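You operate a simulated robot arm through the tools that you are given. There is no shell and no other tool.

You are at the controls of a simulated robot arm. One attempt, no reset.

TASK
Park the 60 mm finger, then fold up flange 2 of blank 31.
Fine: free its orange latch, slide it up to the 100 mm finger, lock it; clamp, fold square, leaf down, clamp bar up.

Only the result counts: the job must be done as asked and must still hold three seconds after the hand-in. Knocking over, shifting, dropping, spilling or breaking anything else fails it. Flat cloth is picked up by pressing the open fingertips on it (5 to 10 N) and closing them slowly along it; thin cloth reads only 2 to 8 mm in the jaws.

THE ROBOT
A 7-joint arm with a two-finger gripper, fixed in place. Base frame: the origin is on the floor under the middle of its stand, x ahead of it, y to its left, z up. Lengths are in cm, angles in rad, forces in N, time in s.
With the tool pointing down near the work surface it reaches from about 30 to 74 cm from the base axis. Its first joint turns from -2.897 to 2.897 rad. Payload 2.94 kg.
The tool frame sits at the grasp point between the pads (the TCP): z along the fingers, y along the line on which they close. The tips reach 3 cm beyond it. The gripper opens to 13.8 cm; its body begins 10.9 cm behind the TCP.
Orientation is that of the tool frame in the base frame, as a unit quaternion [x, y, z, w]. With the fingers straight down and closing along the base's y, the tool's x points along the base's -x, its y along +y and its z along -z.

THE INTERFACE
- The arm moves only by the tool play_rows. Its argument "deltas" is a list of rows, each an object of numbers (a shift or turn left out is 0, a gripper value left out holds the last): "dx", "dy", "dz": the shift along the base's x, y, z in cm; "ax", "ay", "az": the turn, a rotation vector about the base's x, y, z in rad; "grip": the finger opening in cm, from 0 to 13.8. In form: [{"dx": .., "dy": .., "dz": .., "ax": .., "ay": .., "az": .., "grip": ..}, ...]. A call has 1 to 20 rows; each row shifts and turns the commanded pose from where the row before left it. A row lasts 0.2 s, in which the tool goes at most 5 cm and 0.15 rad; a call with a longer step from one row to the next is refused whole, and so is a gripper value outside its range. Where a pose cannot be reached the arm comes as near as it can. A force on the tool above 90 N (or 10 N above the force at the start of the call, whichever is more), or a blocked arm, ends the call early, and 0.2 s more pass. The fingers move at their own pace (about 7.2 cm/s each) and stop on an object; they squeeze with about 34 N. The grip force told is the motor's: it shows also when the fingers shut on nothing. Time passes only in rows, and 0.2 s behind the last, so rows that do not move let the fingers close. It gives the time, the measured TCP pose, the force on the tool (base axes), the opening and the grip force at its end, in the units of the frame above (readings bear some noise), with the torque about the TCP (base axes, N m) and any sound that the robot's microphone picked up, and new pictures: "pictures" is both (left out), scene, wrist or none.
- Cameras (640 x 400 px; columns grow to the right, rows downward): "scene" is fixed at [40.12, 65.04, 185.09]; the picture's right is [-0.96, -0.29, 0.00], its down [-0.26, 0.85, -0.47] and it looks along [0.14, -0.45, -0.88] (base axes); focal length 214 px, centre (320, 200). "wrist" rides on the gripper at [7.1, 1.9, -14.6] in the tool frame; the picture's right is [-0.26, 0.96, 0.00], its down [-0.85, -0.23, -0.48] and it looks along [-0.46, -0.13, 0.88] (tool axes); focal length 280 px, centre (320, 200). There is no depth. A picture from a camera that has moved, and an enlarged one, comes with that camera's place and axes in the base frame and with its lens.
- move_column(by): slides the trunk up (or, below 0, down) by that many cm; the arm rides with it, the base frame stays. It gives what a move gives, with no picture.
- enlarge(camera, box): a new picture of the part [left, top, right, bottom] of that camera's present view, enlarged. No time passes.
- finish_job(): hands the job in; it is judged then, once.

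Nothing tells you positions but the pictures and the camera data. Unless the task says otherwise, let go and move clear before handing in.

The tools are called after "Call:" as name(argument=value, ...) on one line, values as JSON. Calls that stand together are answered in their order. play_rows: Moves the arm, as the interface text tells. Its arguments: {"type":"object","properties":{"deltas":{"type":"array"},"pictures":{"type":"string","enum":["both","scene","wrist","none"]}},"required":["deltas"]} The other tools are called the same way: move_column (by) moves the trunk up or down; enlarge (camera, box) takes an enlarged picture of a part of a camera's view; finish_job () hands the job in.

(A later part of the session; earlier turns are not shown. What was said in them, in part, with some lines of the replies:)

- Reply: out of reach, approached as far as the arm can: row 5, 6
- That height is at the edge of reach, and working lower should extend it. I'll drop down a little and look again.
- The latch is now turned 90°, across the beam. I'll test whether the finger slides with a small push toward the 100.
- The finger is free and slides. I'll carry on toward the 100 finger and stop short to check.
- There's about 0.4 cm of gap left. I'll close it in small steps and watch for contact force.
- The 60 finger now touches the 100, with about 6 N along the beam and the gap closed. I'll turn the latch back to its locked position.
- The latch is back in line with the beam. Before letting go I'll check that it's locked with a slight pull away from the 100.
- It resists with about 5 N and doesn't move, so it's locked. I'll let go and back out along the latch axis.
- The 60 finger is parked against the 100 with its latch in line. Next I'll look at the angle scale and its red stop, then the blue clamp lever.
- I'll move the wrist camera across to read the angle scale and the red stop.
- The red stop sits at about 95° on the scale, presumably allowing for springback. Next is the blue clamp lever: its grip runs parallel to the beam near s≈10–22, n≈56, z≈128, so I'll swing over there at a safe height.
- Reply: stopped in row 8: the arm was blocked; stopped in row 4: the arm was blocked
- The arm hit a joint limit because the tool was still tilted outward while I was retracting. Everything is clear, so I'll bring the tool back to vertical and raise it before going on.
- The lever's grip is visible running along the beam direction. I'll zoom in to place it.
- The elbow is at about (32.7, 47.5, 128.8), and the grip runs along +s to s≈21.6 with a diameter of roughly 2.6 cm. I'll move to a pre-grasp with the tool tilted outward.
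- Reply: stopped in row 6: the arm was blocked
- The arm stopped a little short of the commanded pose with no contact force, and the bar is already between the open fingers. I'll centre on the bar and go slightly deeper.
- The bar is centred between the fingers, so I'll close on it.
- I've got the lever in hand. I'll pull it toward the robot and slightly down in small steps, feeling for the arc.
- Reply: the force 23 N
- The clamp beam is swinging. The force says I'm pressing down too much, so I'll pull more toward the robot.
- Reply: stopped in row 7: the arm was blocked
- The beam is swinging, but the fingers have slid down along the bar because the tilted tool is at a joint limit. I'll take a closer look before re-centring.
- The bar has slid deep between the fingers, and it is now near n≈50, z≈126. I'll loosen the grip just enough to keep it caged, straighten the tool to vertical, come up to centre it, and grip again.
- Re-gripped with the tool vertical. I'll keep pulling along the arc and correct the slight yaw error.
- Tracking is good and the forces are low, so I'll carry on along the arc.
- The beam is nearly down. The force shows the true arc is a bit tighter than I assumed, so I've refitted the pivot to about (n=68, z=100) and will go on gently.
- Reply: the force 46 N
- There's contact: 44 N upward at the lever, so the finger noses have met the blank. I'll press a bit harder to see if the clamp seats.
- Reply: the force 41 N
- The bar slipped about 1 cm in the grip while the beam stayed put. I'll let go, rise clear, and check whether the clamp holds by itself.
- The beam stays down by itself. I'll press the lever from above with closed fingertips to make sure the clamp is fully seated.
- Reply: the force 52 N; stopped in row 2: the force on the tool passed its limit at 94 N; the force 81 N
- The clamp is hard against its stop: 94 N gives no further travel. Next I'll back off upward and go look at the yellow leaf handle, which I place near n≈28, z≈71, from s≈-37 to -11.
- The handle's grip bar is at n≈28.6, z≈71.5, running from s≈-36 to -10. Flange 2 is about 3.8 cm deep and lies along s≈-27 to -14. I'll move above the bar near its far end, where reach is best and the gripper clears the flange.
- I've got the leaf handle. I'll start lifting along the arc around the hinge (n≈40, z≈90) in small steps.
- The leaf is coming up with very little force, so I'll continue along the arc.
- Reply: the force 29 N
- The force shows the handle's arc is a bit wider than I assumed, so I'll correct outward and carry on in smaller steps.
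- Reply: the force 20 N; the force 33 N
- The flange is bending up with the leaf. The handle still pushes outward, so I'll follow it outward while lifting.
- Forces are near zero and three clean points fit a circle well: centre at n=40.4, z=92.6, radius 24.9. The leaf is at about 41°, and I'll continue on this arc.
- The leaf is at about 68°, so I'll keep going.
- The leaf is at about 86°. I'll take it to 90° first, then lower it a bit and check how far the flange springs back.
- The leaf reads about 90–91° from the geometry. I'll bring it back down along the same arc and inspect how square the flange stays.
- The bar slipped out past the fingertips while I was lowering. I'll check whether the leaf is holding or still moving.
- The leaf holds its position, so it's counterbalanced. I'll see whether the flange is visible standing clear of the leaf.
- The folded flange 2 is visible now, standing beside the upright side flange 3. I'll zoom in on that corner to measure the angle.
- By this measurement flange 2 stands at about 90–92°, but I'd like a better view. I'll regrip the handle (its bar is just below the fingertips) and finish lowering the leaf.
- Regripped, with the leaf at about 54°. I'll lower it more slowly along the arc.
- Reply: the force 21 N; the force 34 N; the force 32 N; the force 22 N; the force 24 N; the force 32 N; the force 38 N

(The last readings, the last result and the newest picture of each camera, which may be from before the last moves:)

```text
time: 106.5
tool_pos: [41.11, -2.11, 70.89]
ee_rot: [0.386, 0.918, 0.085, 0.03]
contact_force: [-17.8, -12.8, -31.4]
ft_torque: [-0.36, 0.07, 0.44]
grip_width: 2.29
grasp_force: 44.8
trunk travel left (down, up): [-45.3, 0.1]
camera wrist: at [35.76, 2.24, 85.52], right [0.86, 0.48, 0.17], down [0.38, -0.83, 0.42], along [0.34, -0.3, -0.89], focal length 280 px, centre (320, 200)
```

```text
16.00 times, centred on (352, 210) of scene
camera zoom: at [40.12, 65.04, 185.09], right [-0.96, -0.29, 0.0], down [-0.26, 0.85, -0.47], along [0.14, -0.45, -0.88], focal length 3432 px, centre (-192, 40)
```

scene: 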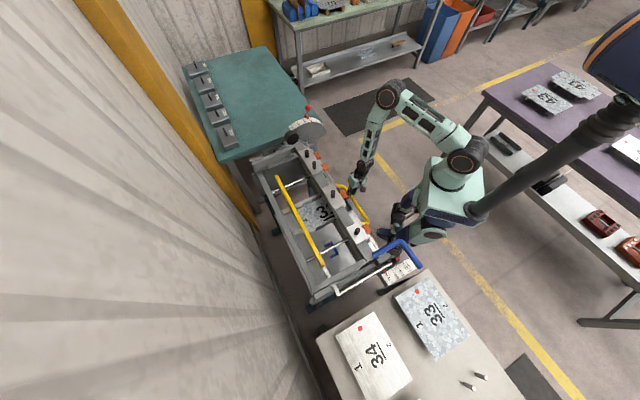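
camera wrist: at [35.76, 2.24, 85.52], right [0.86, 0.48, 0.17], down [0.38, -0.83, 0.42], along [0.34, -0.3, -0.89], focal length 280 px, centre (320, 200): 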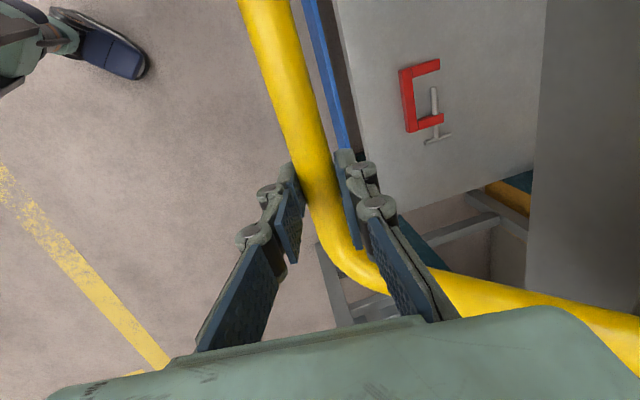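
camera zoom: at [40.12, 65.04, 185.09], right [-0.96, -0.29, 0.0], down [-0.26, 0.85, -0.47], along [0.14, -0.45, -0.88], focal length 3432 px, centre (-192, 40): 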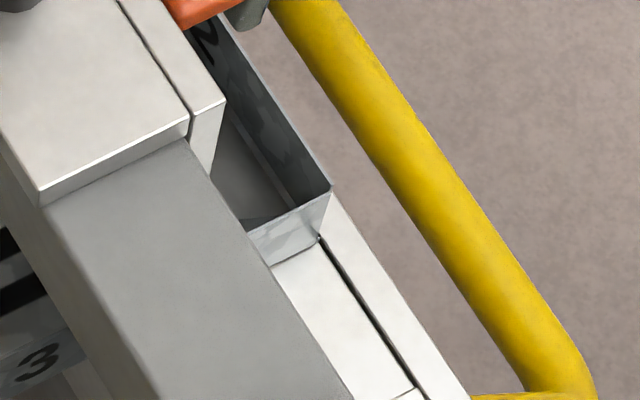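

The leaf is flush with the bed again, and flange 2 stands at about 90° by the scene camera (leaf peaked near 90–91°). I'll release the handle and rise clear.

Call:
play_rows(deltas=[{"grip": 4}, {"grip": 6}, {}, {"dz": 1.0}, {"dz": 2.0}, {"dz": 3}, {"dz": 3}, {"dz": 3}, {}])

Call:
enlarge(camera="scene", box=[342, 200, 362, 220])

Call:
enlarge(camera="scene", box=[320, 150, 400, 230])

```text
time: 108.5
tool_pos: [41.53, -2.02, 83.08]
ee_rot: [0.383, 0.919, 0.086, 0.032]
contact_force: [-0.2, 0.2, -0.3]
ft_torque: [0.02, 0.02, 0.01]
grip_width: 5.99
grasp_force: 0.2
trunk travel left (down, up): [-45.3, 0.1]
camera wrist: at [35.96, 2.35, 97.79], right [0.86, 0.48, 0.17], down [0.38, -0.83, 0.42], along [0.35, -0.29, -0.89], focal length 280 px, centre (320, 200)
```

scene: 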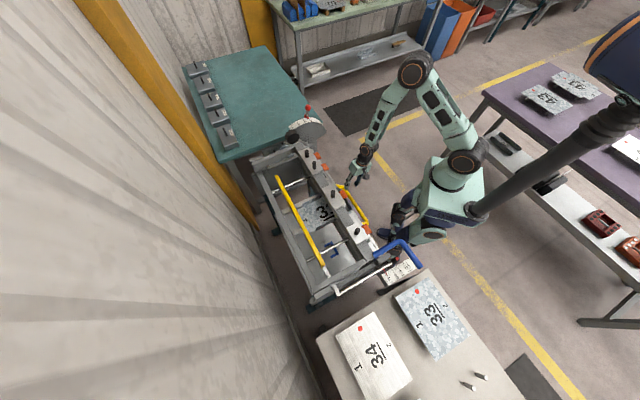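
wrist: 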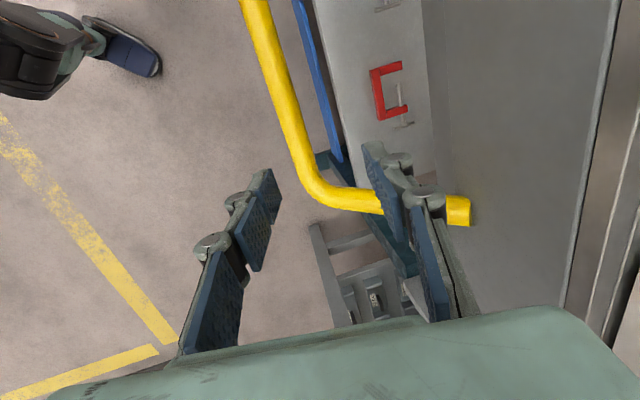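

```text
16.00 times, centred on (352, 210) of scene
camera zoom: at [40.12, 65.04, 185.09], right [-0.96, -0.29, 0.0], down [-0.26, 0.85, -0.47], along [0.14, -0.45, -0.88], focal length 3432 px, centre (-192, 40)
```

zoom: 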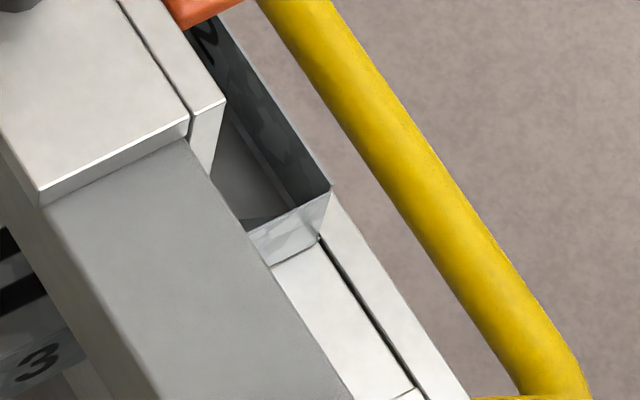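

```text
5.00 times, centred on (360, 190) of scene
camera zoom: at [40.12, 65.04, 185.09], right [-0.96, -0.29, 0.0], down [-0.26, 0.85, -0.47], along [0.14, -0.45, -0.88], focal length 1072 px, centre (120, 250)
```

zoom: 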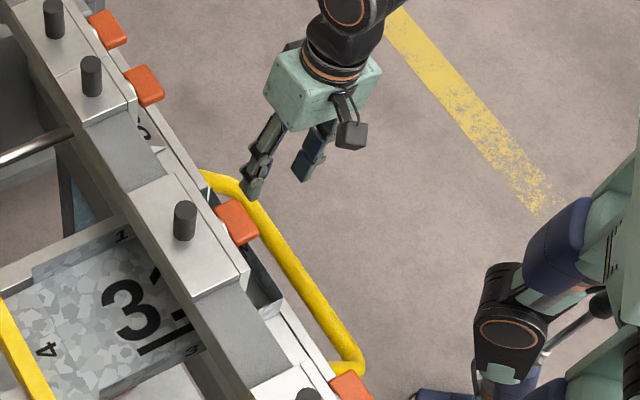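

Everything is at rest and clear. Next I'll go back up and over to the blue lever to raise the clamp beam, retracing the earlier path.

Call:
play_rows(deltas=[{"dz": 3}, {"dz": 3}, {"dz": 3}, {"dz": 3}, {"dz": 3}, {"dz": 3}, {"dz": 3}, {"dz": 3}, {"dz": 3}, {"dz": 3}, {"dz": 3}, {"dz": 3}, {"dx": 1.2, "dy": 1.2, "ax": -0.031, "ay": 0.031}, {"dx": 1.2, "dy": 1.2, "ax": -0.031, "ay": 0.031}, {"dx": 1.2, "dy": 1.2, "ax": -0.031, "ay": 0.031}, {"dx": 1.2, "dy": 1.2, "ax": -0.031, "ay": 0.031}, {}])

Call:
enlarge(camera="wrist", box=[260, 0, 460, 160])

```text
time: 112.1
tool_pos: [46.09, 2.92, 119.08]
ee_rot: [0.386, 0.922, 0.005, -0.001]
contact_force: [0.0, -1.0, 0.1]
ft_torque: [0.0, 0.01, 0.0]
grip_width: 6.02
grasp_force: 0.0
trunk travel left (down, up): [-45.3, 0.1]
camera wrist: at [42.36, 9.03, 133.67], right [0.87, 0.49, 0.01], down [0.43, -0.77, 0.47], along [0.24, -0.41, -0.88], focal length 280 px, centre (320, 200)
```

scene: 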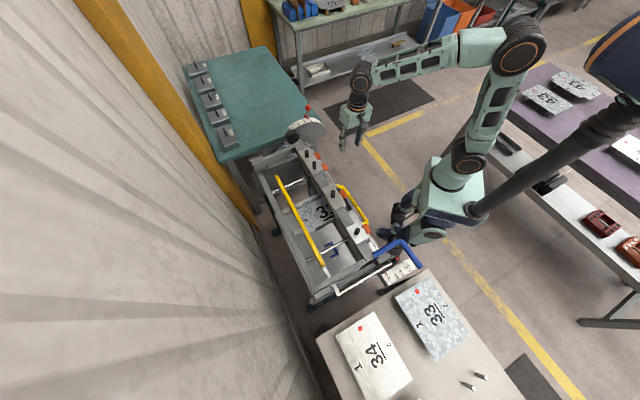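
wrist: 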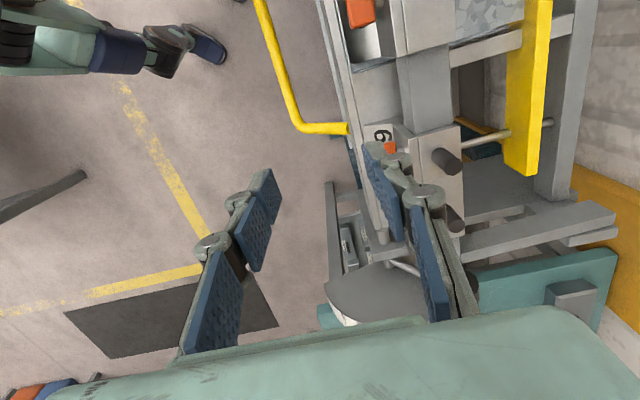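

```text
2.50 times, centred on (360, 80) of wrist
camera zoom: at [42.36, 9.03, 133.67], right [0.87, 0.49, 0.01], down [0.43, -0.77, 0.47], along [0.24, -0.41, -0.88], focal length 701 px, centre (220, 500)
```

zoom: 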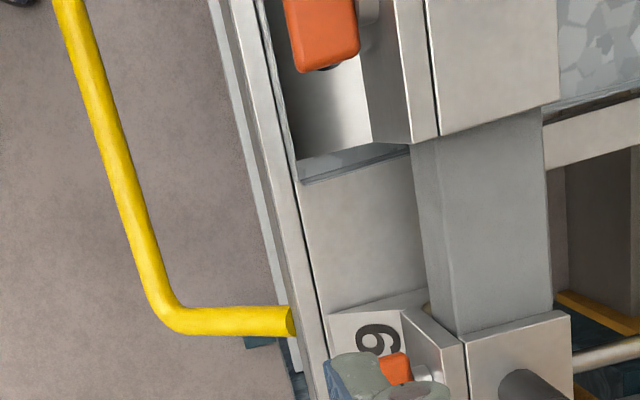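

From up here the camera looks nearly edge-on at the standing flange, which gives a good angle measurement. I'll zoom in closely on it.

Call:
enlarge(camera="wrist", box=[355, 30, 395, 70])

Call:
enlarge(camera="wrist", box=[365, 60, 385, 80])

```text
10.00 times, centred on (375, 50) of wrist
camera zoom: at [42.36, 9.03, 133.67], right [0.87, 0.49, 0.01], down [0.43, -0.77, 0.47], along [0.24, -0.41, -0.88], focal length 2804 px, centre (-230, 1700)
```

zoom: 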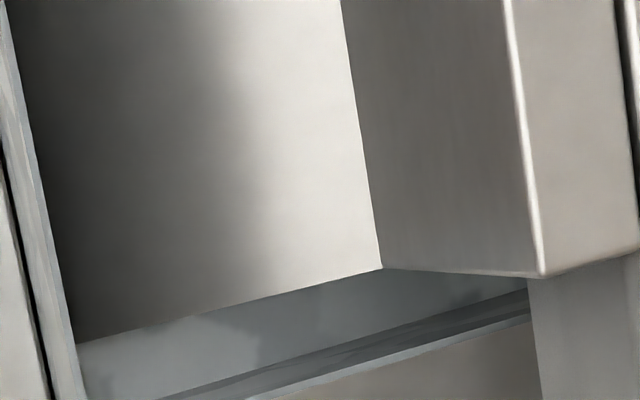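

```text
16.00 times, centred on (375, 70) of wrist
camera zoom: at [42.36, 9.03, 133.67], right [0.87, 0.49, 0.01], down [0.43, -0.77, 0.47], along [0.24, -0.41, -0.88], focal length 4486 px, centre (-560, 2280)
```

zoom: 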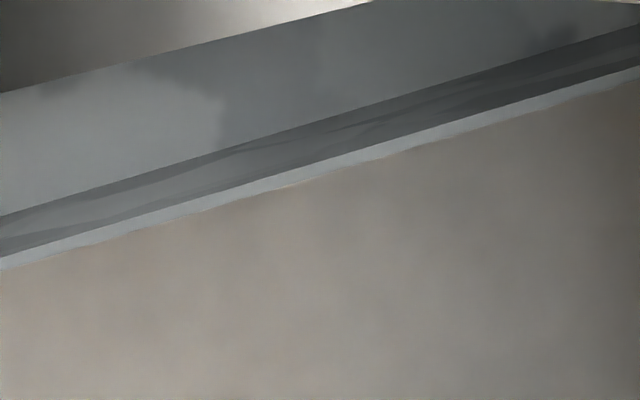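

Call:
enlarge(camera="wrist", box=[345, 45, 375, 70])

Call:
enlarge(camera="wrist", box=[340, 20, 370, 45])

```text
16.00 times, centred on (360, 58) of wrist
camera zoom: at [42.36, 9.03, 133.67], right [0.87, 0.49, 0.01], down [0.43, -0.77, 0.47], along [0.24, -0.41, -0.88], focal length 4486 px, centre (-320, 2480)
```

zoom: 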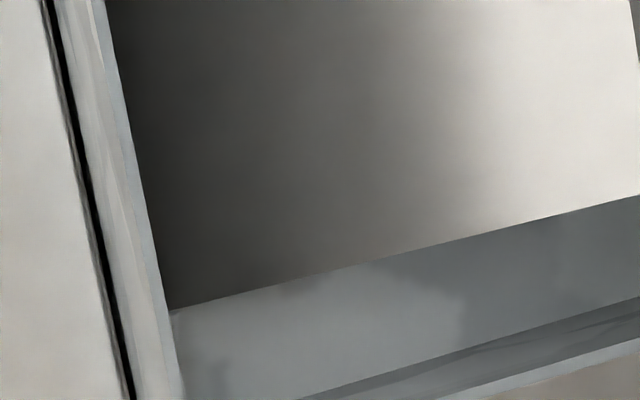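

```text
16.00 times, centred on (355, 32) of wrist
camera zoom: at [42.36, 9.03, 133.67], right [0.87, 0.49, 0.01], down [0.43, -0.77, 0.47], along [0.24, -0.41, -0.88], focal length 4486 px, centre (-240, 2880)
```

zoom: 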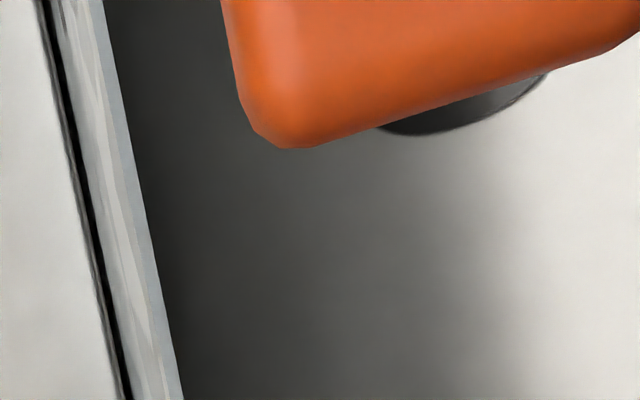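

From this view the flange measures 90° within about 1°, so the fold is square. I'll carry on to the blue lever to raise the clamp beam.

Call:
play_rows(deltas=[{"dx": -2.35, "dy": 2.35}, {"dx": -2.35, "dy": 2.35}, {"dx": -2.35, "dy": 2.35}, {"dx": -2.35, "dy": 2.35}, {"dx": -2.35, "dy": 2.35}, {"dx": -2.35, "dy": 2.35}, {"dx": -2.35, "dy": 2.35}, {"dx": -2.35, "dy": 2.35}, {"dx": -2.35, "dy": 2.35}, {"dx": -2.35, "dy": 2.35}, {"dx": -2.35, "dy": 2.35}, {"dx": -2.35, "dy": 2.35}, {"dx": -2.35, "dy": 2.35}, {"dx": -2.35, "dy": 2.35}, {}])

```text
time: 115.3
tool_pos: [14.01, 35.4, 118.14]
ee_rot: [0.399, 0.917, -0.006, -0.008]
contact_force: [-0.2, -0.1, 0.0]
ft_torque: [-0.01, 0.04, 0.01]
grip_width: 6.01
grasp_force: 0.0
trunk travel left (down, up): [-45.3, 0.1]
camera wrist: at [10.98, 41.97, 132.68], right [0.89, 0.47, -0.02], down [0.42, -0.78, 0.47], along [0.2, -0.42, -0.88], focal length 280 px, centre (320, 200)
```

scene: 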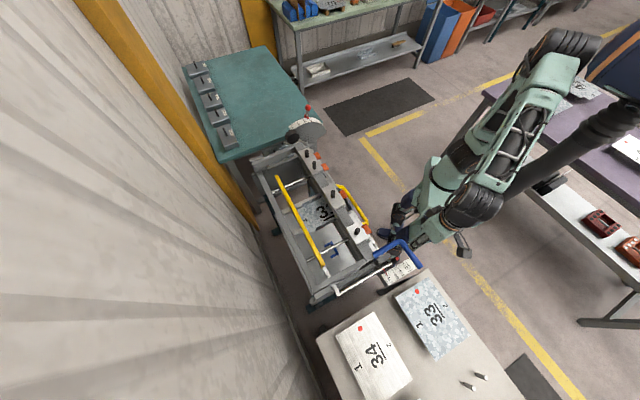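
wrist: 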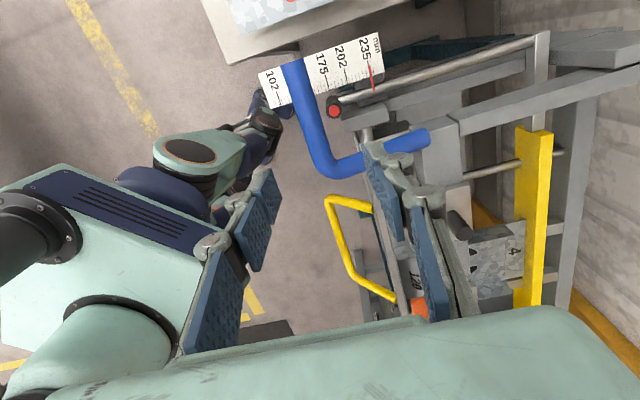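

Call:
play_rows(deltas=[{"dx": -0.4, "az": 0.018, "ay": 0.004, "ax": 0.004}, {"dx": -0.4, "az": 0.018}, {"dx": -0.35, "dz": -1.5}, {"dz": -2}, {"dz": -2}, {"dz": -2}, {"dz": -1.5}, {}], pictures="wrist")

```text
time: 117.1
tool_pos: [12.15, 35.85, 110.13]
ee_rot: [0.368, 0.93, 0.007, -0.003]
contact_force: [0.0, 0.8, -0.2]
ft_torque: [0.0, -0.02, -0.01]
grip_width: 5.99
grasp_force: 0.0
trunk travel left (down, up): [-45.3, 0.1]
camera wrist: at [8.24, 41.74, 124.64], right [0.85, 0.52, 0.01], down [0.46, -0.76, 0.46], along [0.25, -0.39, -0.89], focal length 280 px, centre (320, 200)
```

wrist: 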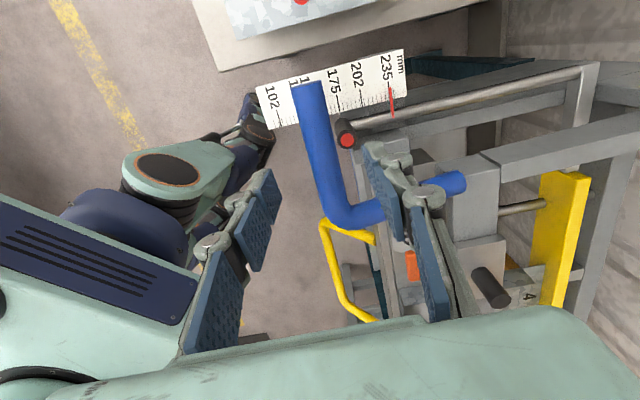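

Call:
play_rows(deltas=[{"dx": 0.1, "dy": 0.0, "dz": -1.5, "az": -0.016}, {"dz": -1.5, "az": -0.016}, {"dz": -1.5}, {"dz": -1.3}, {"dz": -0.8}, {"grip": 4}, {"grip": 3}, {"grip": 2}, {"grip": 1}, {}], pictures="wrist")

```text
time: 119.3
tool_pos: [12.33, 35.96, 103.37]
ee_rot: [0.384, 0.923, 0.006, -0.005]
contact_force: [4.9, 3.4, -2.4]
ft_torque: [0.12, 0.02, 0.12]
grip_width: 2.21
grasp_force: 45.0
trunk travel left (down, up): [-45.3, 0.1]
camera wrist: at [8.66, 41.97, 117.99], right [0.87, 0.49, 0.01], down [0.44, -0.77, 0.46], along [0.23, -0.4, -0.89], focal length 280 px, centre (320, 200)
```

wrist: 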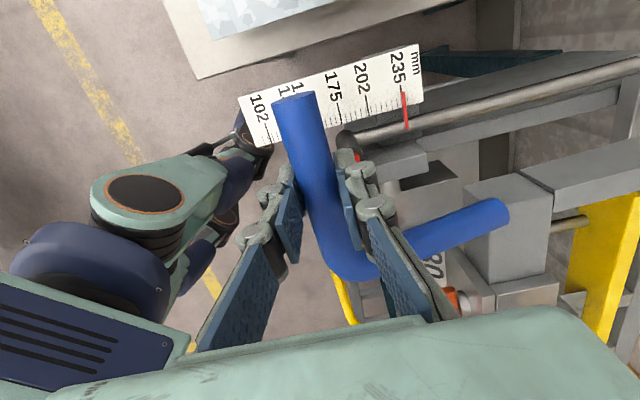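

I've got the lever. I'll raise the clamp beam by reversing the arc.

Call:
play_rows(deltas=[{"dx": 0.08, "dy": 0.08, "dz": 0.5}, {"dx": 0.1, "dy": 0.1, "dz": 0.68}, {"dx": 0.12, "dy": 0.12, "dz": 0.678}, {"dx": 0.13, "dy": 0.13, "dz": 0.675}], pictures="wrist")

```text
time: 120.3
tool_pos: [12.62, 36.25, 105.72]
ee_rot: [0.385, 0.923, 0.004, -0.003]
contact_force: [1.8, 1.0, -7.5]
ft_torque: [-0.24, 0.39, 0.14]
grip_width: 2.23
grasp_force: 44.8
trunk travel left (down, up): [-45.3, 0.1]
camera wrist: at [9.07, 42.42, 120.36], right [0.87, 0.49, 0.0], down [0.44, -0.77, 0.47], along [0.23, -0.4, -0.88], focal length 280 px, centre (320, 200)
```

wrist: 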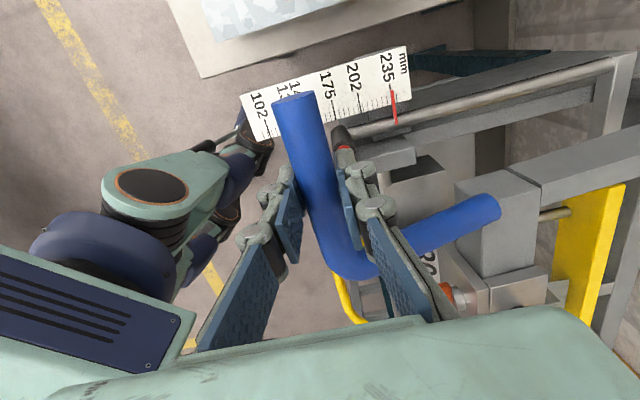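

Call:
play_rows(deltas=[{"dx": 0.157, "dy": 0.157, "dz": 0.769}, {"dx": 0.167, "dy": 0.167, "dz": 0.764}, {"dx": 0.178, "dy": 0.178, "dz": 0.759}, {"dx": 0.189, "dy": 0.189, "dz": 0.754}, {"dx": 0.2, "dy": 0.2, "dz": 0.748}, {"dx": 0.21, "dy": 0.21, "dz": 0.743}, {"dx": 0.221, "dy": 0.221, "dz": 0.736}, {"dx": 0.231, "dy": 0.231, "dz": 0.73}], pictures="wrist")

```text
time: 122.1
tool_pos: [14.03, 37.75, 111.5]
ee_rot: [0.384, 0.923, 0.0, -0.005]
contact_force: [-0.3, 0.6, -2.1]
ft_torque: [-0.28, 0.35, 0.13]
grip_width: 2.23
grasp_force: 44.7
trunk travel left (down, up): [-45.3, 0.1]
camera wrist: at [10.57, 43.92, 126.11], right [0.87, 0.49, -0.01], down [0.44, -0.77, 0.47], along [0.23, -0.41, -0.88], focal length 280 px, centre (320, 200)
```

wrist: 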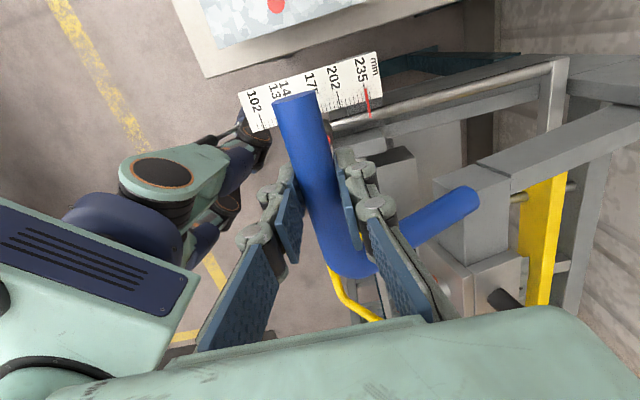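

Call:
play_rows(deltas=[{"dx": 0.239, "dy": 0.239, "dz": 0.725}, {"dx": 0.249, "dy": 0.249, "dz": 0.718}, {"dx": 0.259, "dy": 0.259, "dz": 0.711}, {"dx": 0.269, "dy": 0.269, "dz": 0.704}, {"dx": 0.279, "dy": 0.279, "dz": 0.696}, {"dx": 0.289, "dy": 0.289, "dz": 0.688}, {"dx": 0.299, "dy": 0.299, "dz": 0.679}, {"dx": 0.308, "dy": 0.308, "dz": 0.671}, {"dx": 0.318, "dy": 0.318, "dz": 0.662}, {"dx": 0.327, "dy": 0.327, "dz": 0.653}], pictures="wrist")

```text
time: 124.3
tool_pos: [16.94, 40.54, 118.48]
ee_rot: [0.384, 0.923, 0.004, -0.005]
contact_force: [-0.4, -1.0, -0.1]
ft_torque: [0.04, 0.37, 0.18]
grip_width: 2.25
grasp_force: 45.0
trunk travel left (down, up): [-45.3, 0.1]
camera wrist: at [13.4, 46.73, 133.11], right [0.87, 0.49, 0.0], down [0.44, -0.77, 0.47], along [0.23, -0.4, -0.89], focal length 280 px, centre (320, 200)
```

wrist: 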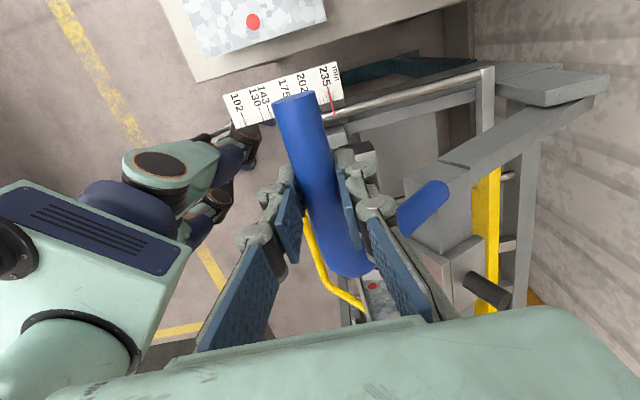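

Call:
play_rows(deltas=[{"dx": 0.336, "dy": 0.336, "dz": 0.643}, {"dx": 0.345, "dy": 0.345, "dz": 0.634}, {"dx": 0.354, "dy": 0.354, "dz": 0.624}, {"dx": 0.363, "dy": 0.363, "dz": 0.614}, {"dx": 0.372, "dy": 0.372, "dz": 0.603}, {"dx": 0.38, "dy": 0.38, "dz": 0.593}, {"dx": 0.389, "dy": 0.389, "dz": 0.581}, {"dx": 0.396, "dy": 0.396, "dz": 0.571}, {"dx": 0.405, "dy": 0.405, "dz": 0.559}, {"dx": 0.412, "dy": 0.412, "dz": 0.548}, {"dx": 0.42, "dy": 0.42, "dz": 0.535}])

```text
time: 126.7
tool_pos: [21.3, 45.1, 125.31]
ee_rot: [0.384, 0.923, 0.006, -0.004]
contact_force: [6.9, 5.9, -14.2]
ft_torque: [-0.02, 0.17, 0.14]
grip_width: 2.25
grasp_force: 45.2
trunk travel left (down, up): [-45.3, 0.1]
camera wrist: at [17.79, 51.12, 139.87], right [0.87, 0.49, 0.0], down [0.44, -0.77, 0.46], along [0.23, -0.4, -0.89], focal length 280 px, centre (320, 200)
```

scene: 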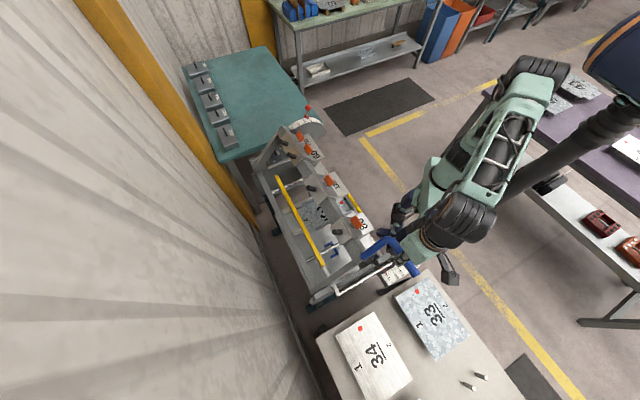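
wrist: 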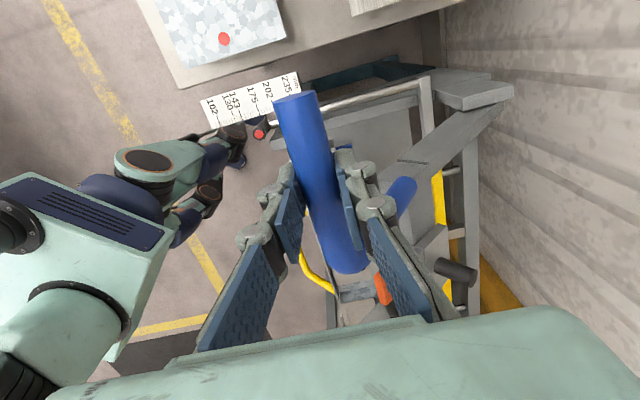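

The beam is well up. I'll follow the arc in smaller steps now and check forces.

Call:
play_rows(deltas=[{"dx": 0.4, "dy": 0.4, "dz": 0.22}, {"dx": 0.4, "dy": 0.4, "dz": 0.4}, {"dx": 0.4, "dy": 0.4, "dz": 0.38}], pictures="none")

```text
time: 127.5
tool_pos: [22.39, 46.04, 126.32]
ee_rot: [0.384, 0.923, 0.007, -0.004]
contact_force: [-0.2, -0.3, -1.8]
ft_torque: [-0.23, 0.24, 0.09]
grip_width: 2.24
grasp_force: 45.1
trunk travel left (down, up): [-45.3, 0.1]
```

Call:
play_rows(deltas=[{"dx": 0.4, "dy": 0.4, "dz": 0.4}, {"dx": 0.41, "dy": 0.41, "dz": 0.38}, {"dx": 0.42, "dy": 0.42, "dz": 0.36}, {"dx": 0.42, "dy": 0.42, "dz": 0.35}], pictures="none")

```text
time: 128.5
tool_pos: [24.05, 47.71, 127.89]
ee_rot: [0.385, 0.923, 0.008, -0.004]
contact_force: [-3.2, -1.4, 3.9]
ft_torque: [-0.08, 0.34, 0.12]
grip_width: 2.27
grasp_force: 45.4
trunk travel left (down, up): [-45.3, 0.1]
```

Call:
play_rows(deltas=[{"dx": 0.41, "dy": 0.41, "dz": 0.4}, {"dx": 0.415, "dy": 0.415, "dz": 0.37}, {"dx": 0.42, "dy": 0.42, "dz": 0.35}, {"dx": 0.43, "dy": 0.43, "dz": 0.34}])

```text
time: 129.5
tool_pos: [25.71, 49.34, 129.22]
ee_rot: [0.384, 0.923, 0.006, -0.003]
contact_force: [0.4, 0.5, -1.7]
ft_torque: [-0.17, 0.17, 0.16]
grip_width: 2.27
grasp_force: 44.8
trunk travel left (down, up): [-45.3, 0.1]
camera wrist: at [22.09, 55.43, 143.79], right [0.87, 0.49, 0.01], down [0.44, -0.77, 0.46], along [0.23, -0.4, -0.89], focal length 280 px, centre (320, 200)
```

scene: 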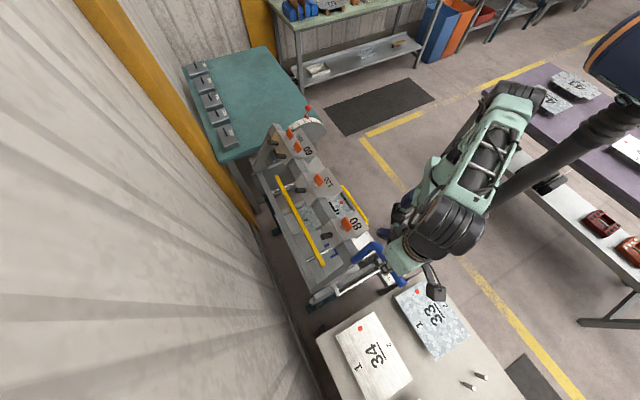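
wrist: 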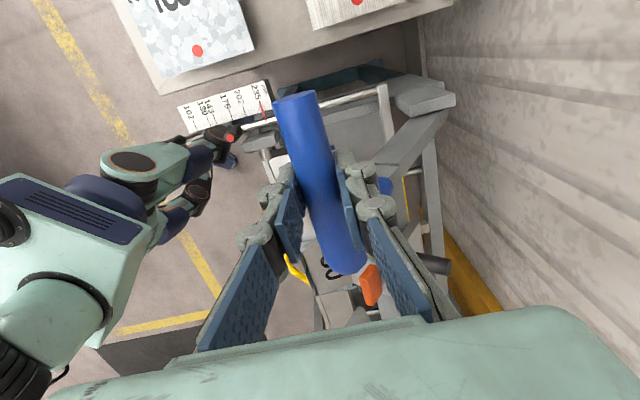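

Call:
play_rows(deltas=[{"dx": 0.43, "dy": 0.43, "dz": 0.33}, {"dx": 0.435, "dy": 0.435, "dz": 0.31}, {"dx": 0.44, "dy": 0.44, "dz": 0.3}, {"dx": 0.44, "dy": 0.44, "dz": 0.28}])

Call:
enlarge(camera="scene", box=[240, 100, 400, 260])

```text
time: 130.5
tool_pos: [27.52, 51.01, 130.28]
ee_rot: [0.384, 0.923, 0.006, -0.004]
contact_force: [1.8, 2.2, -4.4]
ft_torque: [-0.15, 0.25, 0.13]
grip_width: 2.26
grasp_force: 45.2
trunk travel left (down, up): [-45.3, 0.1]
camera wrist: at [23.9, 57.23, 145.02], right [0.87, 0.49, 0.01], down [0.44, -0.77, 0.46], along [0.23, -0.4, -0.89], focal length 280 px, centre (320, 200)
```

scene: 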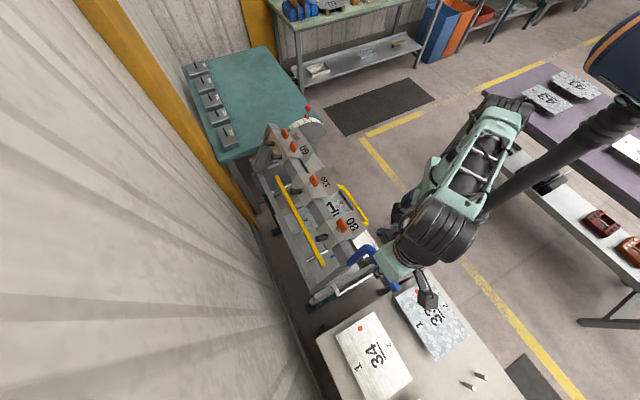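
wrist: 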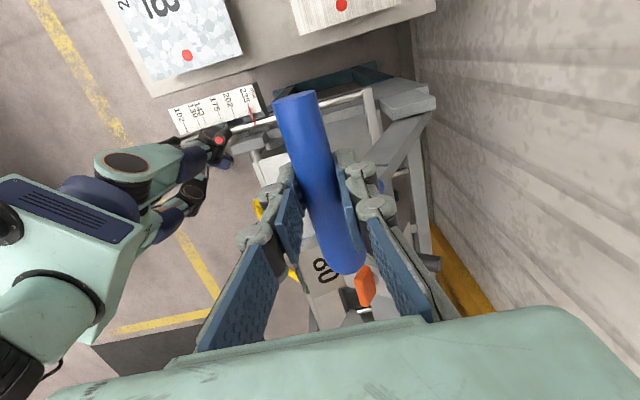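

```text
2.50 times, centred on (320, 180) of scene
camera zoom: at [40.12, 65.04, 185.09], right [-0.96, -0.29, 0.0], down [-0.26, 0.85, -0.47], along [0.14, -0.45, -0.88], focal length 536 px, centre (320, 250)
```

zoom: 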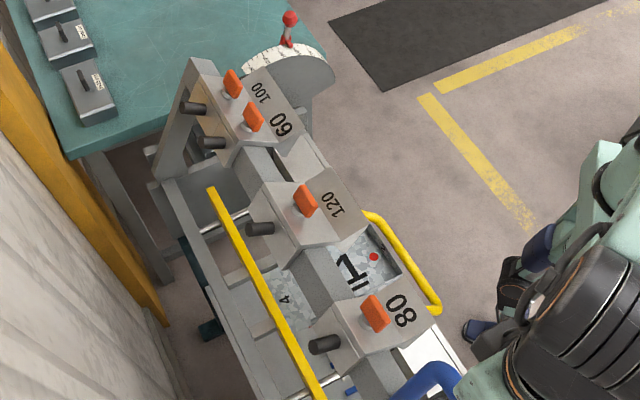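

Nearly there. I'll keep nudging until the beam reaches its original open position.

Call:
play_rows(deltas=[{"dx": 0.32, "dy": 0.32, "dz": 0.2}, {"dx": 0.32, "dy": 0.32, "dz": 0.19}, {"dx": 0.32, "dy": 0.32, "dz": 0.18}])

Call:
enlarge(camera="scene", box=[220, 80, 420, 300])

```text
time: 131.3
tool_pos: [28.21, 51.6, 130.83]
ee_rot: [0.384, 0.923, 0.0, -0.005]
contact_force: [-11.3, -17.9, -24.9]
ft_torque: [0.31, 0.56, 0.02]
grip_width: 2.21
grasp_force: 45.6
trunk travel left (down, up): [-45.3, 0.1]
camera wrist: at [24.57, 57.98, 145.33], right [0.87, 0.5, -0.01], down [0.44, -0.77, 0.47], along [0.23, -0.41, -0.88], focal length 280 px, centre (320, 200)
```

scene: 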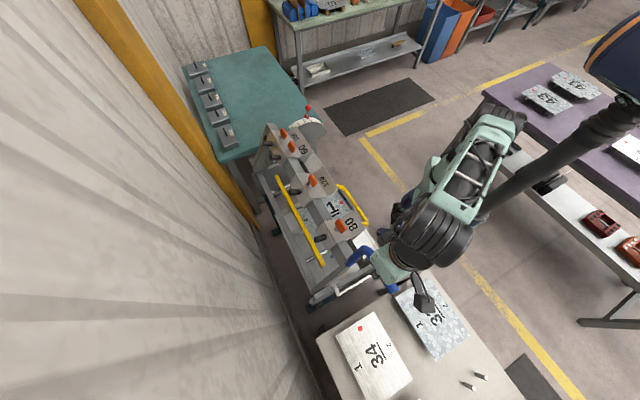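
wrist: 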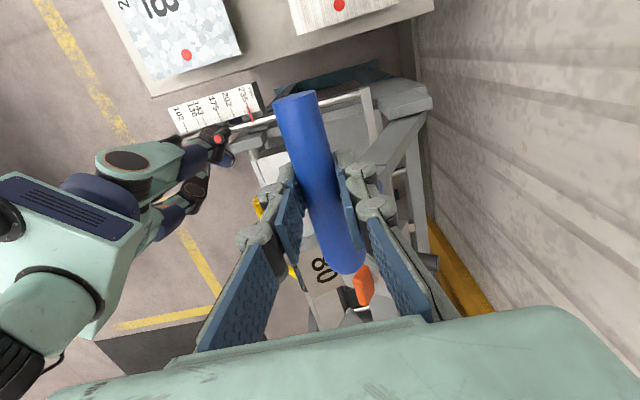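

```text
1.82 times, centred on (320, 190) of scene
camera zoom: at [40.12, 65.04, 185.09], right [-0.96, -0.29, 0.0], down [-0.26, 0.85, -0.47], along [0.14, -0.45, -0.88], focal length 390 px, centre (320, 218)
```

zoom: 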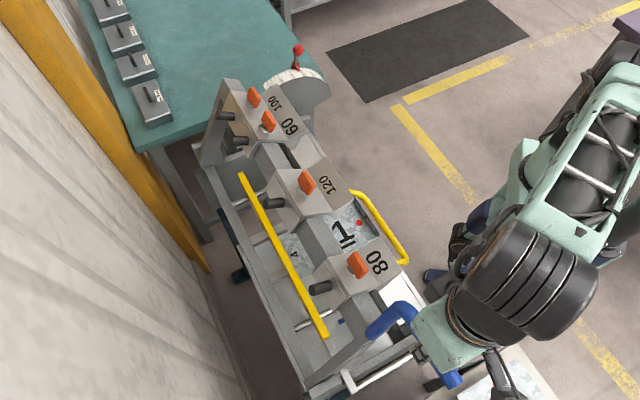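

The latches are back exactly where they started in the picture and the lever meets its end stop, so the beam is fully up. I'll relax, release, and back off carefully.

Call:
play_rows(deltas=[{"dx": -0.15, "dy": -0.15, "dz": -0.05}, {"grip": 4}, {"grip": 6.5}, {}, {"dz": 1.0}, {"dz": 1.0}, {}])

```text
time: 132.9
tool_pos: [28.32, 51.8, 132.95]
ee_rot: [0.385, 0.923, 0.006, -0.004]
contact_force: [-0.4, -0.6, -0.2]
ft_torque: [0.01, -0.02, 0.06]
grip_width: 6.53
grasp_force: 0.1
trunk travel left (down, up): [-45.3, 0.1]
camera wrist: at [24.66, 57.97, 147.61], right [0.87, 0.49, 0.01], down [0.44, -0.77, 0.46], along [0.23, -0.4, -0.89], focal length 280 px, centre (320, 200)
```

scene: 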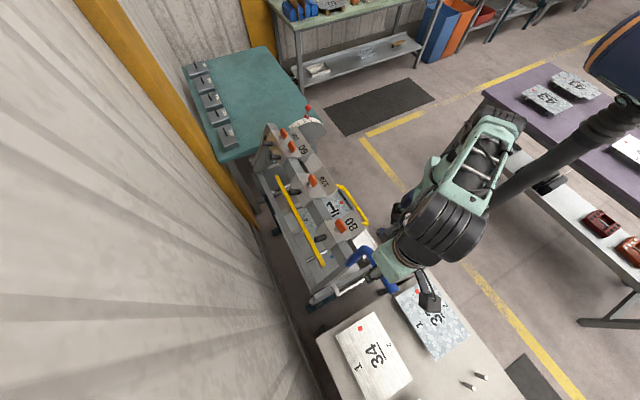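
wrist: 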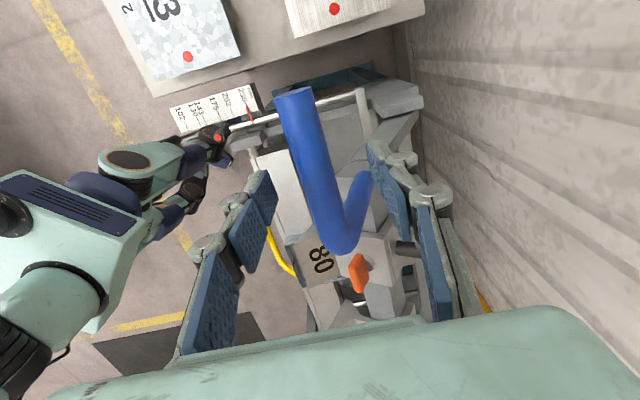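

Call:
play_rows(deltas=[{"dz": 1.0}, {"dz": 1.0}, {"dz": 1.0}, {"dz": 0.8}, {}])

```text
time: 134.1
tool_pos: [28.23, 51.97, 136.8]
ee_rot: [0.382, 0.924, 0.005, -0.004]
contact_force: [0.2, 0.1, 0.2]
ft_torque: [0.02, -0.01, -0.01]
grip_width: 6.5
grasp_force: 0.0
trunk travel left (down, up): [-45.3, 0.1]
camera wrist: at [24.58, 57.98, 151.33], right [0.87, 0.49, 0.01], down [0.44, -0.77, 0.46], along [0.23, -0.4, -0.89], focal length 280 px, centre (320, 200)
```

scene: 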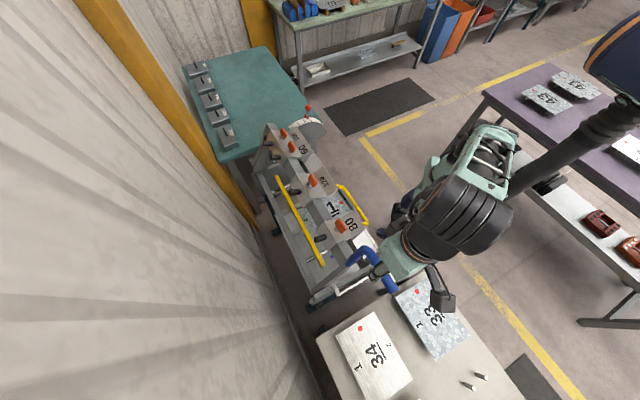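
wrist: 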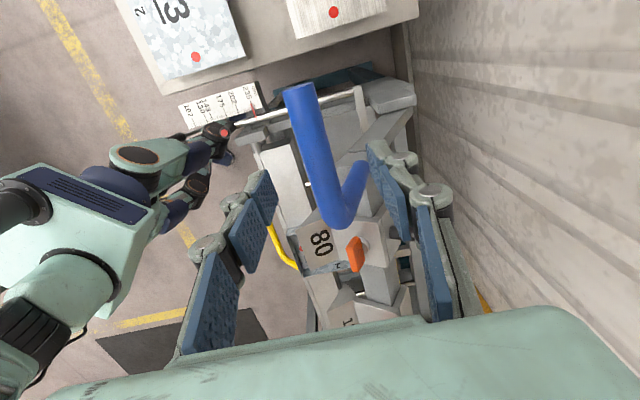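

The fingers are clear above the lever. I'll retreat toward the robot, then go and look over the finished part.

Call:
play_rows(deltas=[{"dx": -0.6, "dy": -0.6, "dz": 0.4}, {"dx": -1.1, "dy": -1.5, "dz": 0.2}, {"dx": -1.1, "dy": -1.8, "dz": 0.2}, {"dx": -1.1, "dy": -1.8}, {"dx": -1.1, "dy": -1.8}, {"dx": -0.9, "dy": -1.8}, {"dx": 0, "dy": -2.5}, {"dx": 0.8, "dy": -2.7}, {"dx": 1.3, "dy": -2.7}, {"dx": 1.3, "dy": -2.7}, {"dx": 1.3, "dy": -2.7}, {"dx": 1.3, "dy": -2.7}, {}])

```text
time: 136.9
tool_pos: [28.63, 26.57, 137.53]
ee_rot: [0.383, 0.924, 0.006, -0.005]
contact_force: [-0.2, -0.4, 0.0]
ft_torque: [-0.01, 0.0, 0.0]
grip_width: 6.48
grasp_force: 0.1
trunk travel left (down, up): [-45.3, 0.1]
camera wrist: at [24.91, 32.72, 152.16], right [0.87, 0.5, 0.0], down [0.44, -0.77, 0.46], along [0.23, -0.4, -0.89], focal length 280 px, centre (320, 200)
```

scene: 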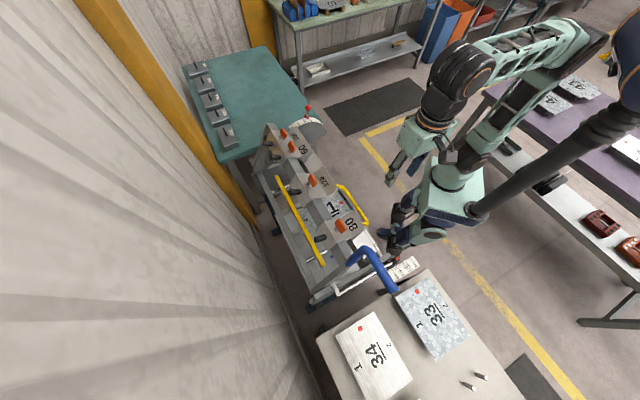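
wrist: 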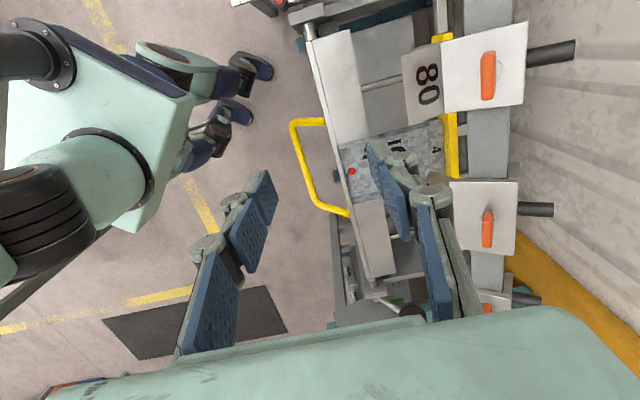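

Call:
enlarge(camera="wrist", box=[325, 120, 365, 160])

Call:
enlarge(camera="wrist", box=[335, 170, 375, 210])

Call:
enlarge(camera="scene", box=[310, 160, 390, 240])

Call:
enlarge(camera="scene", box=[260, 115, 320, 175])

```text
10.00 times, centred on (345, 140) of wrist
camera zoom: at [24.91, 32.72, 152.16], right [0.87, 0.5, 0.0], down [0.44, -0.77, 0.46], along [0.23, -0.4, -0.89], focal length 2804 px, centre (70, 800)
```

zoom: 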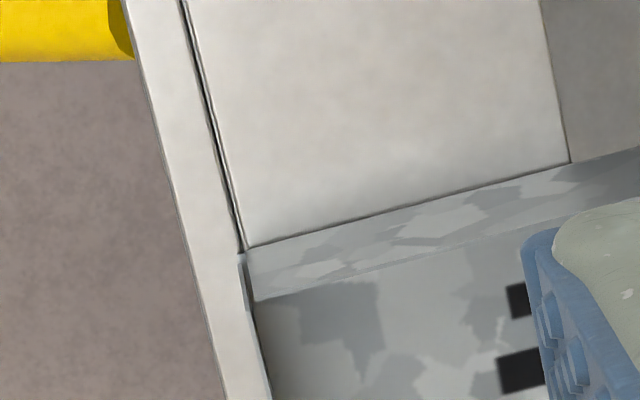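

```text
10.00 times, centred on (355, 190) of wrist
camera zoom: at [24.91, 32.72, 152.16], right [0.87, 0.5, 0.0], down [0.44, -0.77, 0.46], along [0.23, -0.4, -0.89], focal length 2804 px, centre (-30, 300)
```

zoom: 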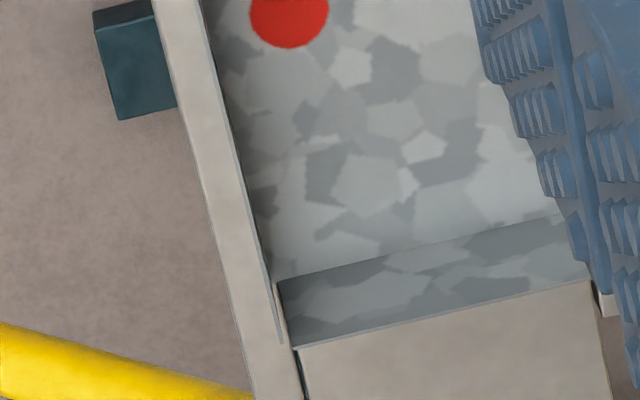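

```text
5.00 times, centred on (350, 200) of scene
camera zoom: at [40.12, 65.04, 185.09], right [-0.96, -0.29, 0.0], down [-0.26, 0.85, -0.47], along [0.14, -0.45, -0.88], focal length 1072 px, centre (170, 200)
```

zoom: 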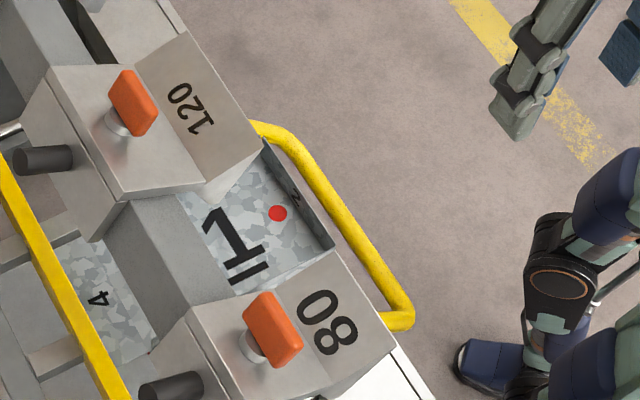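

```text
6.67 times, centred on (290, 145) of scene
camera zoom: at [40.12, 65.04, 185.09], right [-0.96, -0.29, 0.0], down [-0.26, 0.85, -0.47], along [0.14, -0.45, -0.88], focal length 1430 px, centre (520, 567)
```

zoom: 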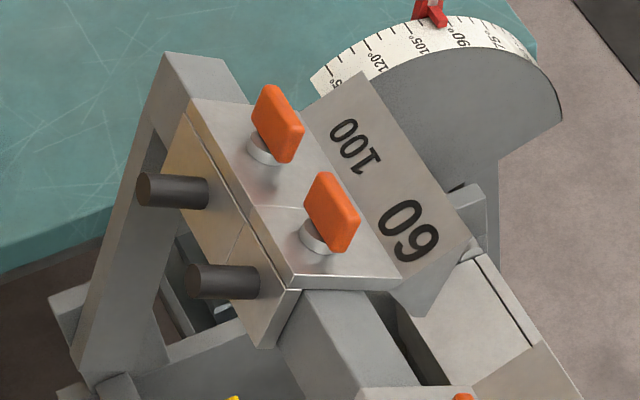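

The 60 finger is tight against the 100 with both latches in line, the beam is up, the leaf is down and the flange is standing. One last close check of the flange angle from the scene camera.

Call:
enlarge(camera="scene", box=[342, 192, 366, 216])

Call:
enlarge(camera="wrist", box=[338, 134, 362, 158])

```text
16.00 times, centred on (354, 204) of scene
camera zoom: at [40.12, 65.04, 185.09], right [-0.96, -0.29, 0.0], down [-0.26, 0.85, -0.47], along [0.14, -0.45, -0.88], focal length 3432 px, centre (-224, 136)
```

zoom: 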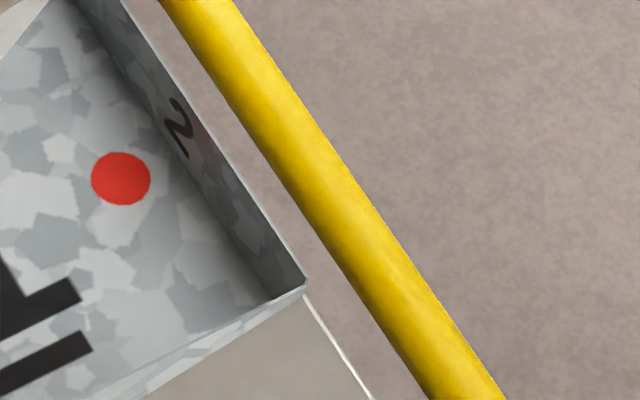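

```text
16.00 times, centred on (350, 146) of wrist
camera zoom: at [24.91, 32.72, 152.16], right [0.87, 0.5, 0.0], down [0.44, -0.77, 0.46], along [0.23, -0.4, -0.89], focal length 4486 px, centre (-160, 1064)
```

zoom: 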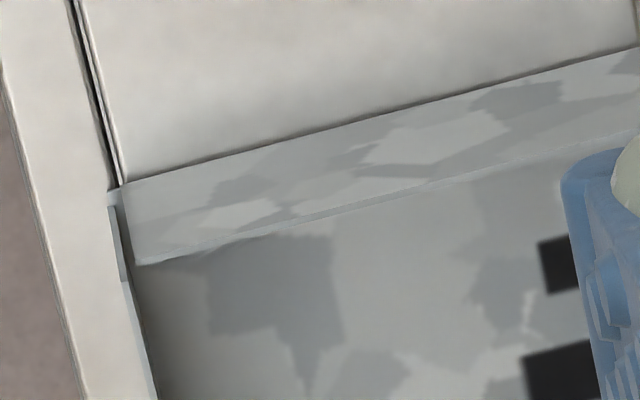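

The flange measures about 90° in both views. I'll move the arm well clear and take a final look before handing in.

Call:
play_rows(deltas=[{"dx": 0.8, "dy": -2.5, "dz": 0.5}, {"dx": 0.8, "dy": -2.5, "dz": 0.5}, {"dx": 0.8, "dy": -2.5, "dz": 0.5}, {"dx": 0.6, "dy": -2.5, "dz": 0.5}, {"dx": 0.4, "dy": -2.5, "dz": 0.5}, {}, {}])

Call:
enlarge(camera="scene", box=[220, 80, 420, 300])

```text
time: 138.5
tool_pos: [31.8, 14.32, 140.03]
ee_rot: [0.385, 0.923, 0.005, -0.005]
contact_force: [0.0, -0.4, -0.3]
ft_torque: [0.01, 0.01, 0.02]
grip_width: 6.5
grasp_force: 0.0
trunk travel left (down, up): [-45.3, 0.1]
camera wrist: at [28.25, 20.4, 154.71], right [0.87, 0.49, 0.0], down [0.44, -0.77, 0.46], along [0.23, -0.4, -0.89], focal length 280 px, centre (320, 200)
```

scene: 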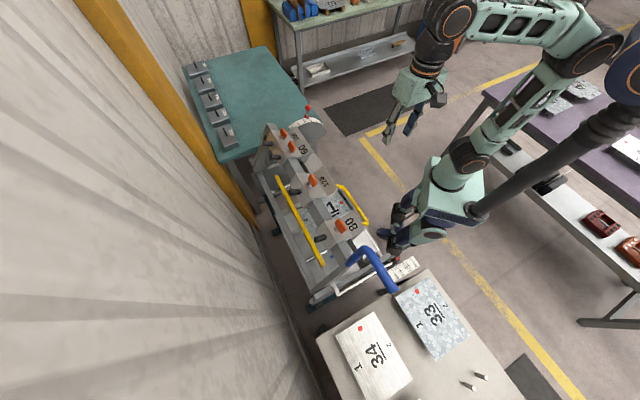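
wrist: 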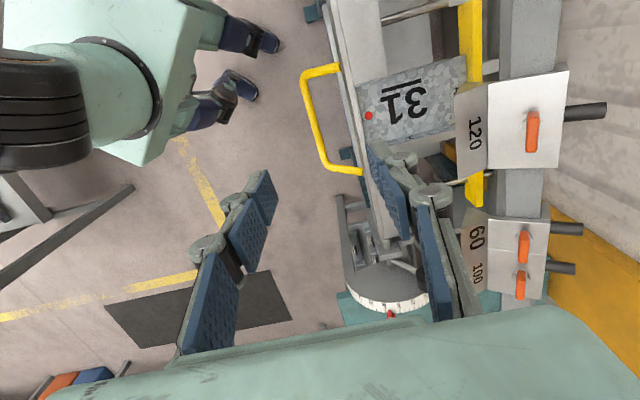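

```text
1.82 times, centred on (320, 190) of scene
camera zoom: at [40.12, 65.04, 185.09], right [-0.96, -0.29, 0.0], down [-0.26, 0.85, -0.47], along [0.14, -0.45, -0.88], focal length 390 px, centre (320, 218)
```

zoom: 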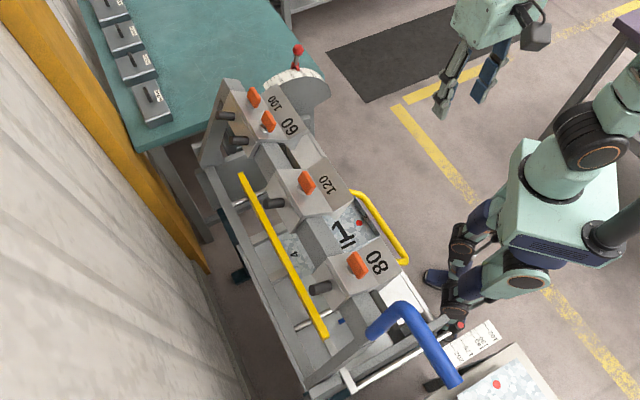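

Call:
enlarge(camera="wrist", box=[346, 84, 376, 110])

Call:
enlarge(camera="wrist", box=[350, 110, 380, 140])

```text
15.38 times, centred on (361, 97) of wrist
camera zoom: at [28.25, 20.4, 154.71], right [0.87, 0.49, 0.0], down [0.44, -0.77, 0.46], along [0.23, -0.4, -0.89], focal length 4314 px, centre (-311, 1785)
```

zoom: 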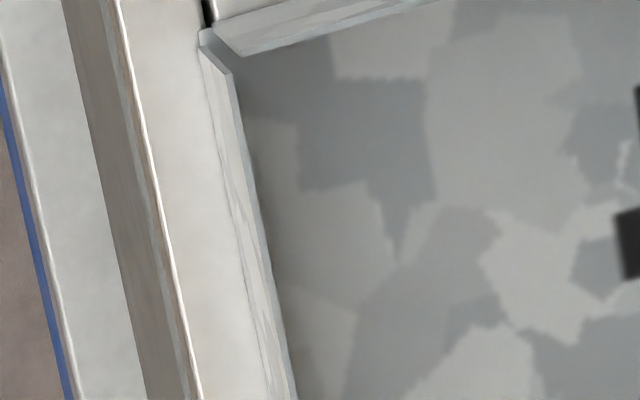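

```text
13.33 times, centred on (365, 125) of wrist
camera zoom: at [28.25, 20.4, 154.71], right [0.87, 0.49, 0.0], down [0.44, -0.77, 0.46], along [0.23, -0.4, -0.89], focal length 3738 px, centre (-280, 1200)
```

zoom: 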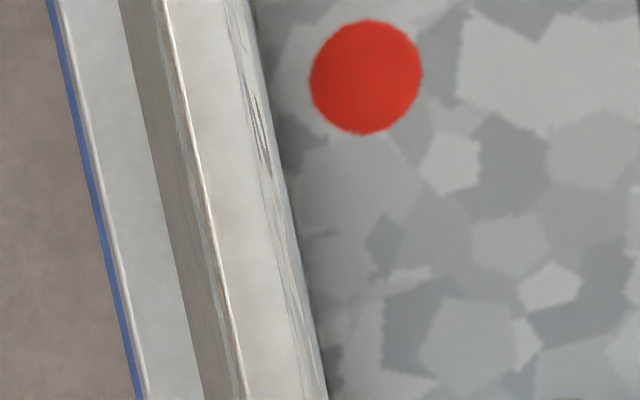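

The job checks out:
- **60 mm finger:** parked against the 100 with its latch locked.
- **Flange 2:** standing at about 90°.
- **Leaf and clamp bar:** leaf down, clamp bar fully up.
- **Arm:** clear of everything.

Handing in now.

Call:
finish_job()

```text
The job is handed in.
```

The job is handed in. The 60 mm finger is parked and flange 2 of blank 31 is folded square. I haven't had a pass or fail back.

- **60 mm finger:** I freed its latch, slid it up until it touched the 100 mm finger, and locked it. A 5 N pull away from the 100 didn't move it.
- **Flange 2:** it stands at about 90°, within a degree or two by the cameras, measured after the leaf came down. I stopped the leaf at about 90–91° instead of going to the red stop at about 95°, because the flange showed almost no springback.
- **Leaf:** it is back down, flush with the bed. The handle slipped out of the fingers once on the way down; the leaf held still, and I regripped it and lowered it the rest of the way.
- **Clamp bar:** it is fully up, with its latches back where they started in the scene picture.
- **Arm:** I let go of everything and moved the arm clear. I saw nothing else moved or knocked over.
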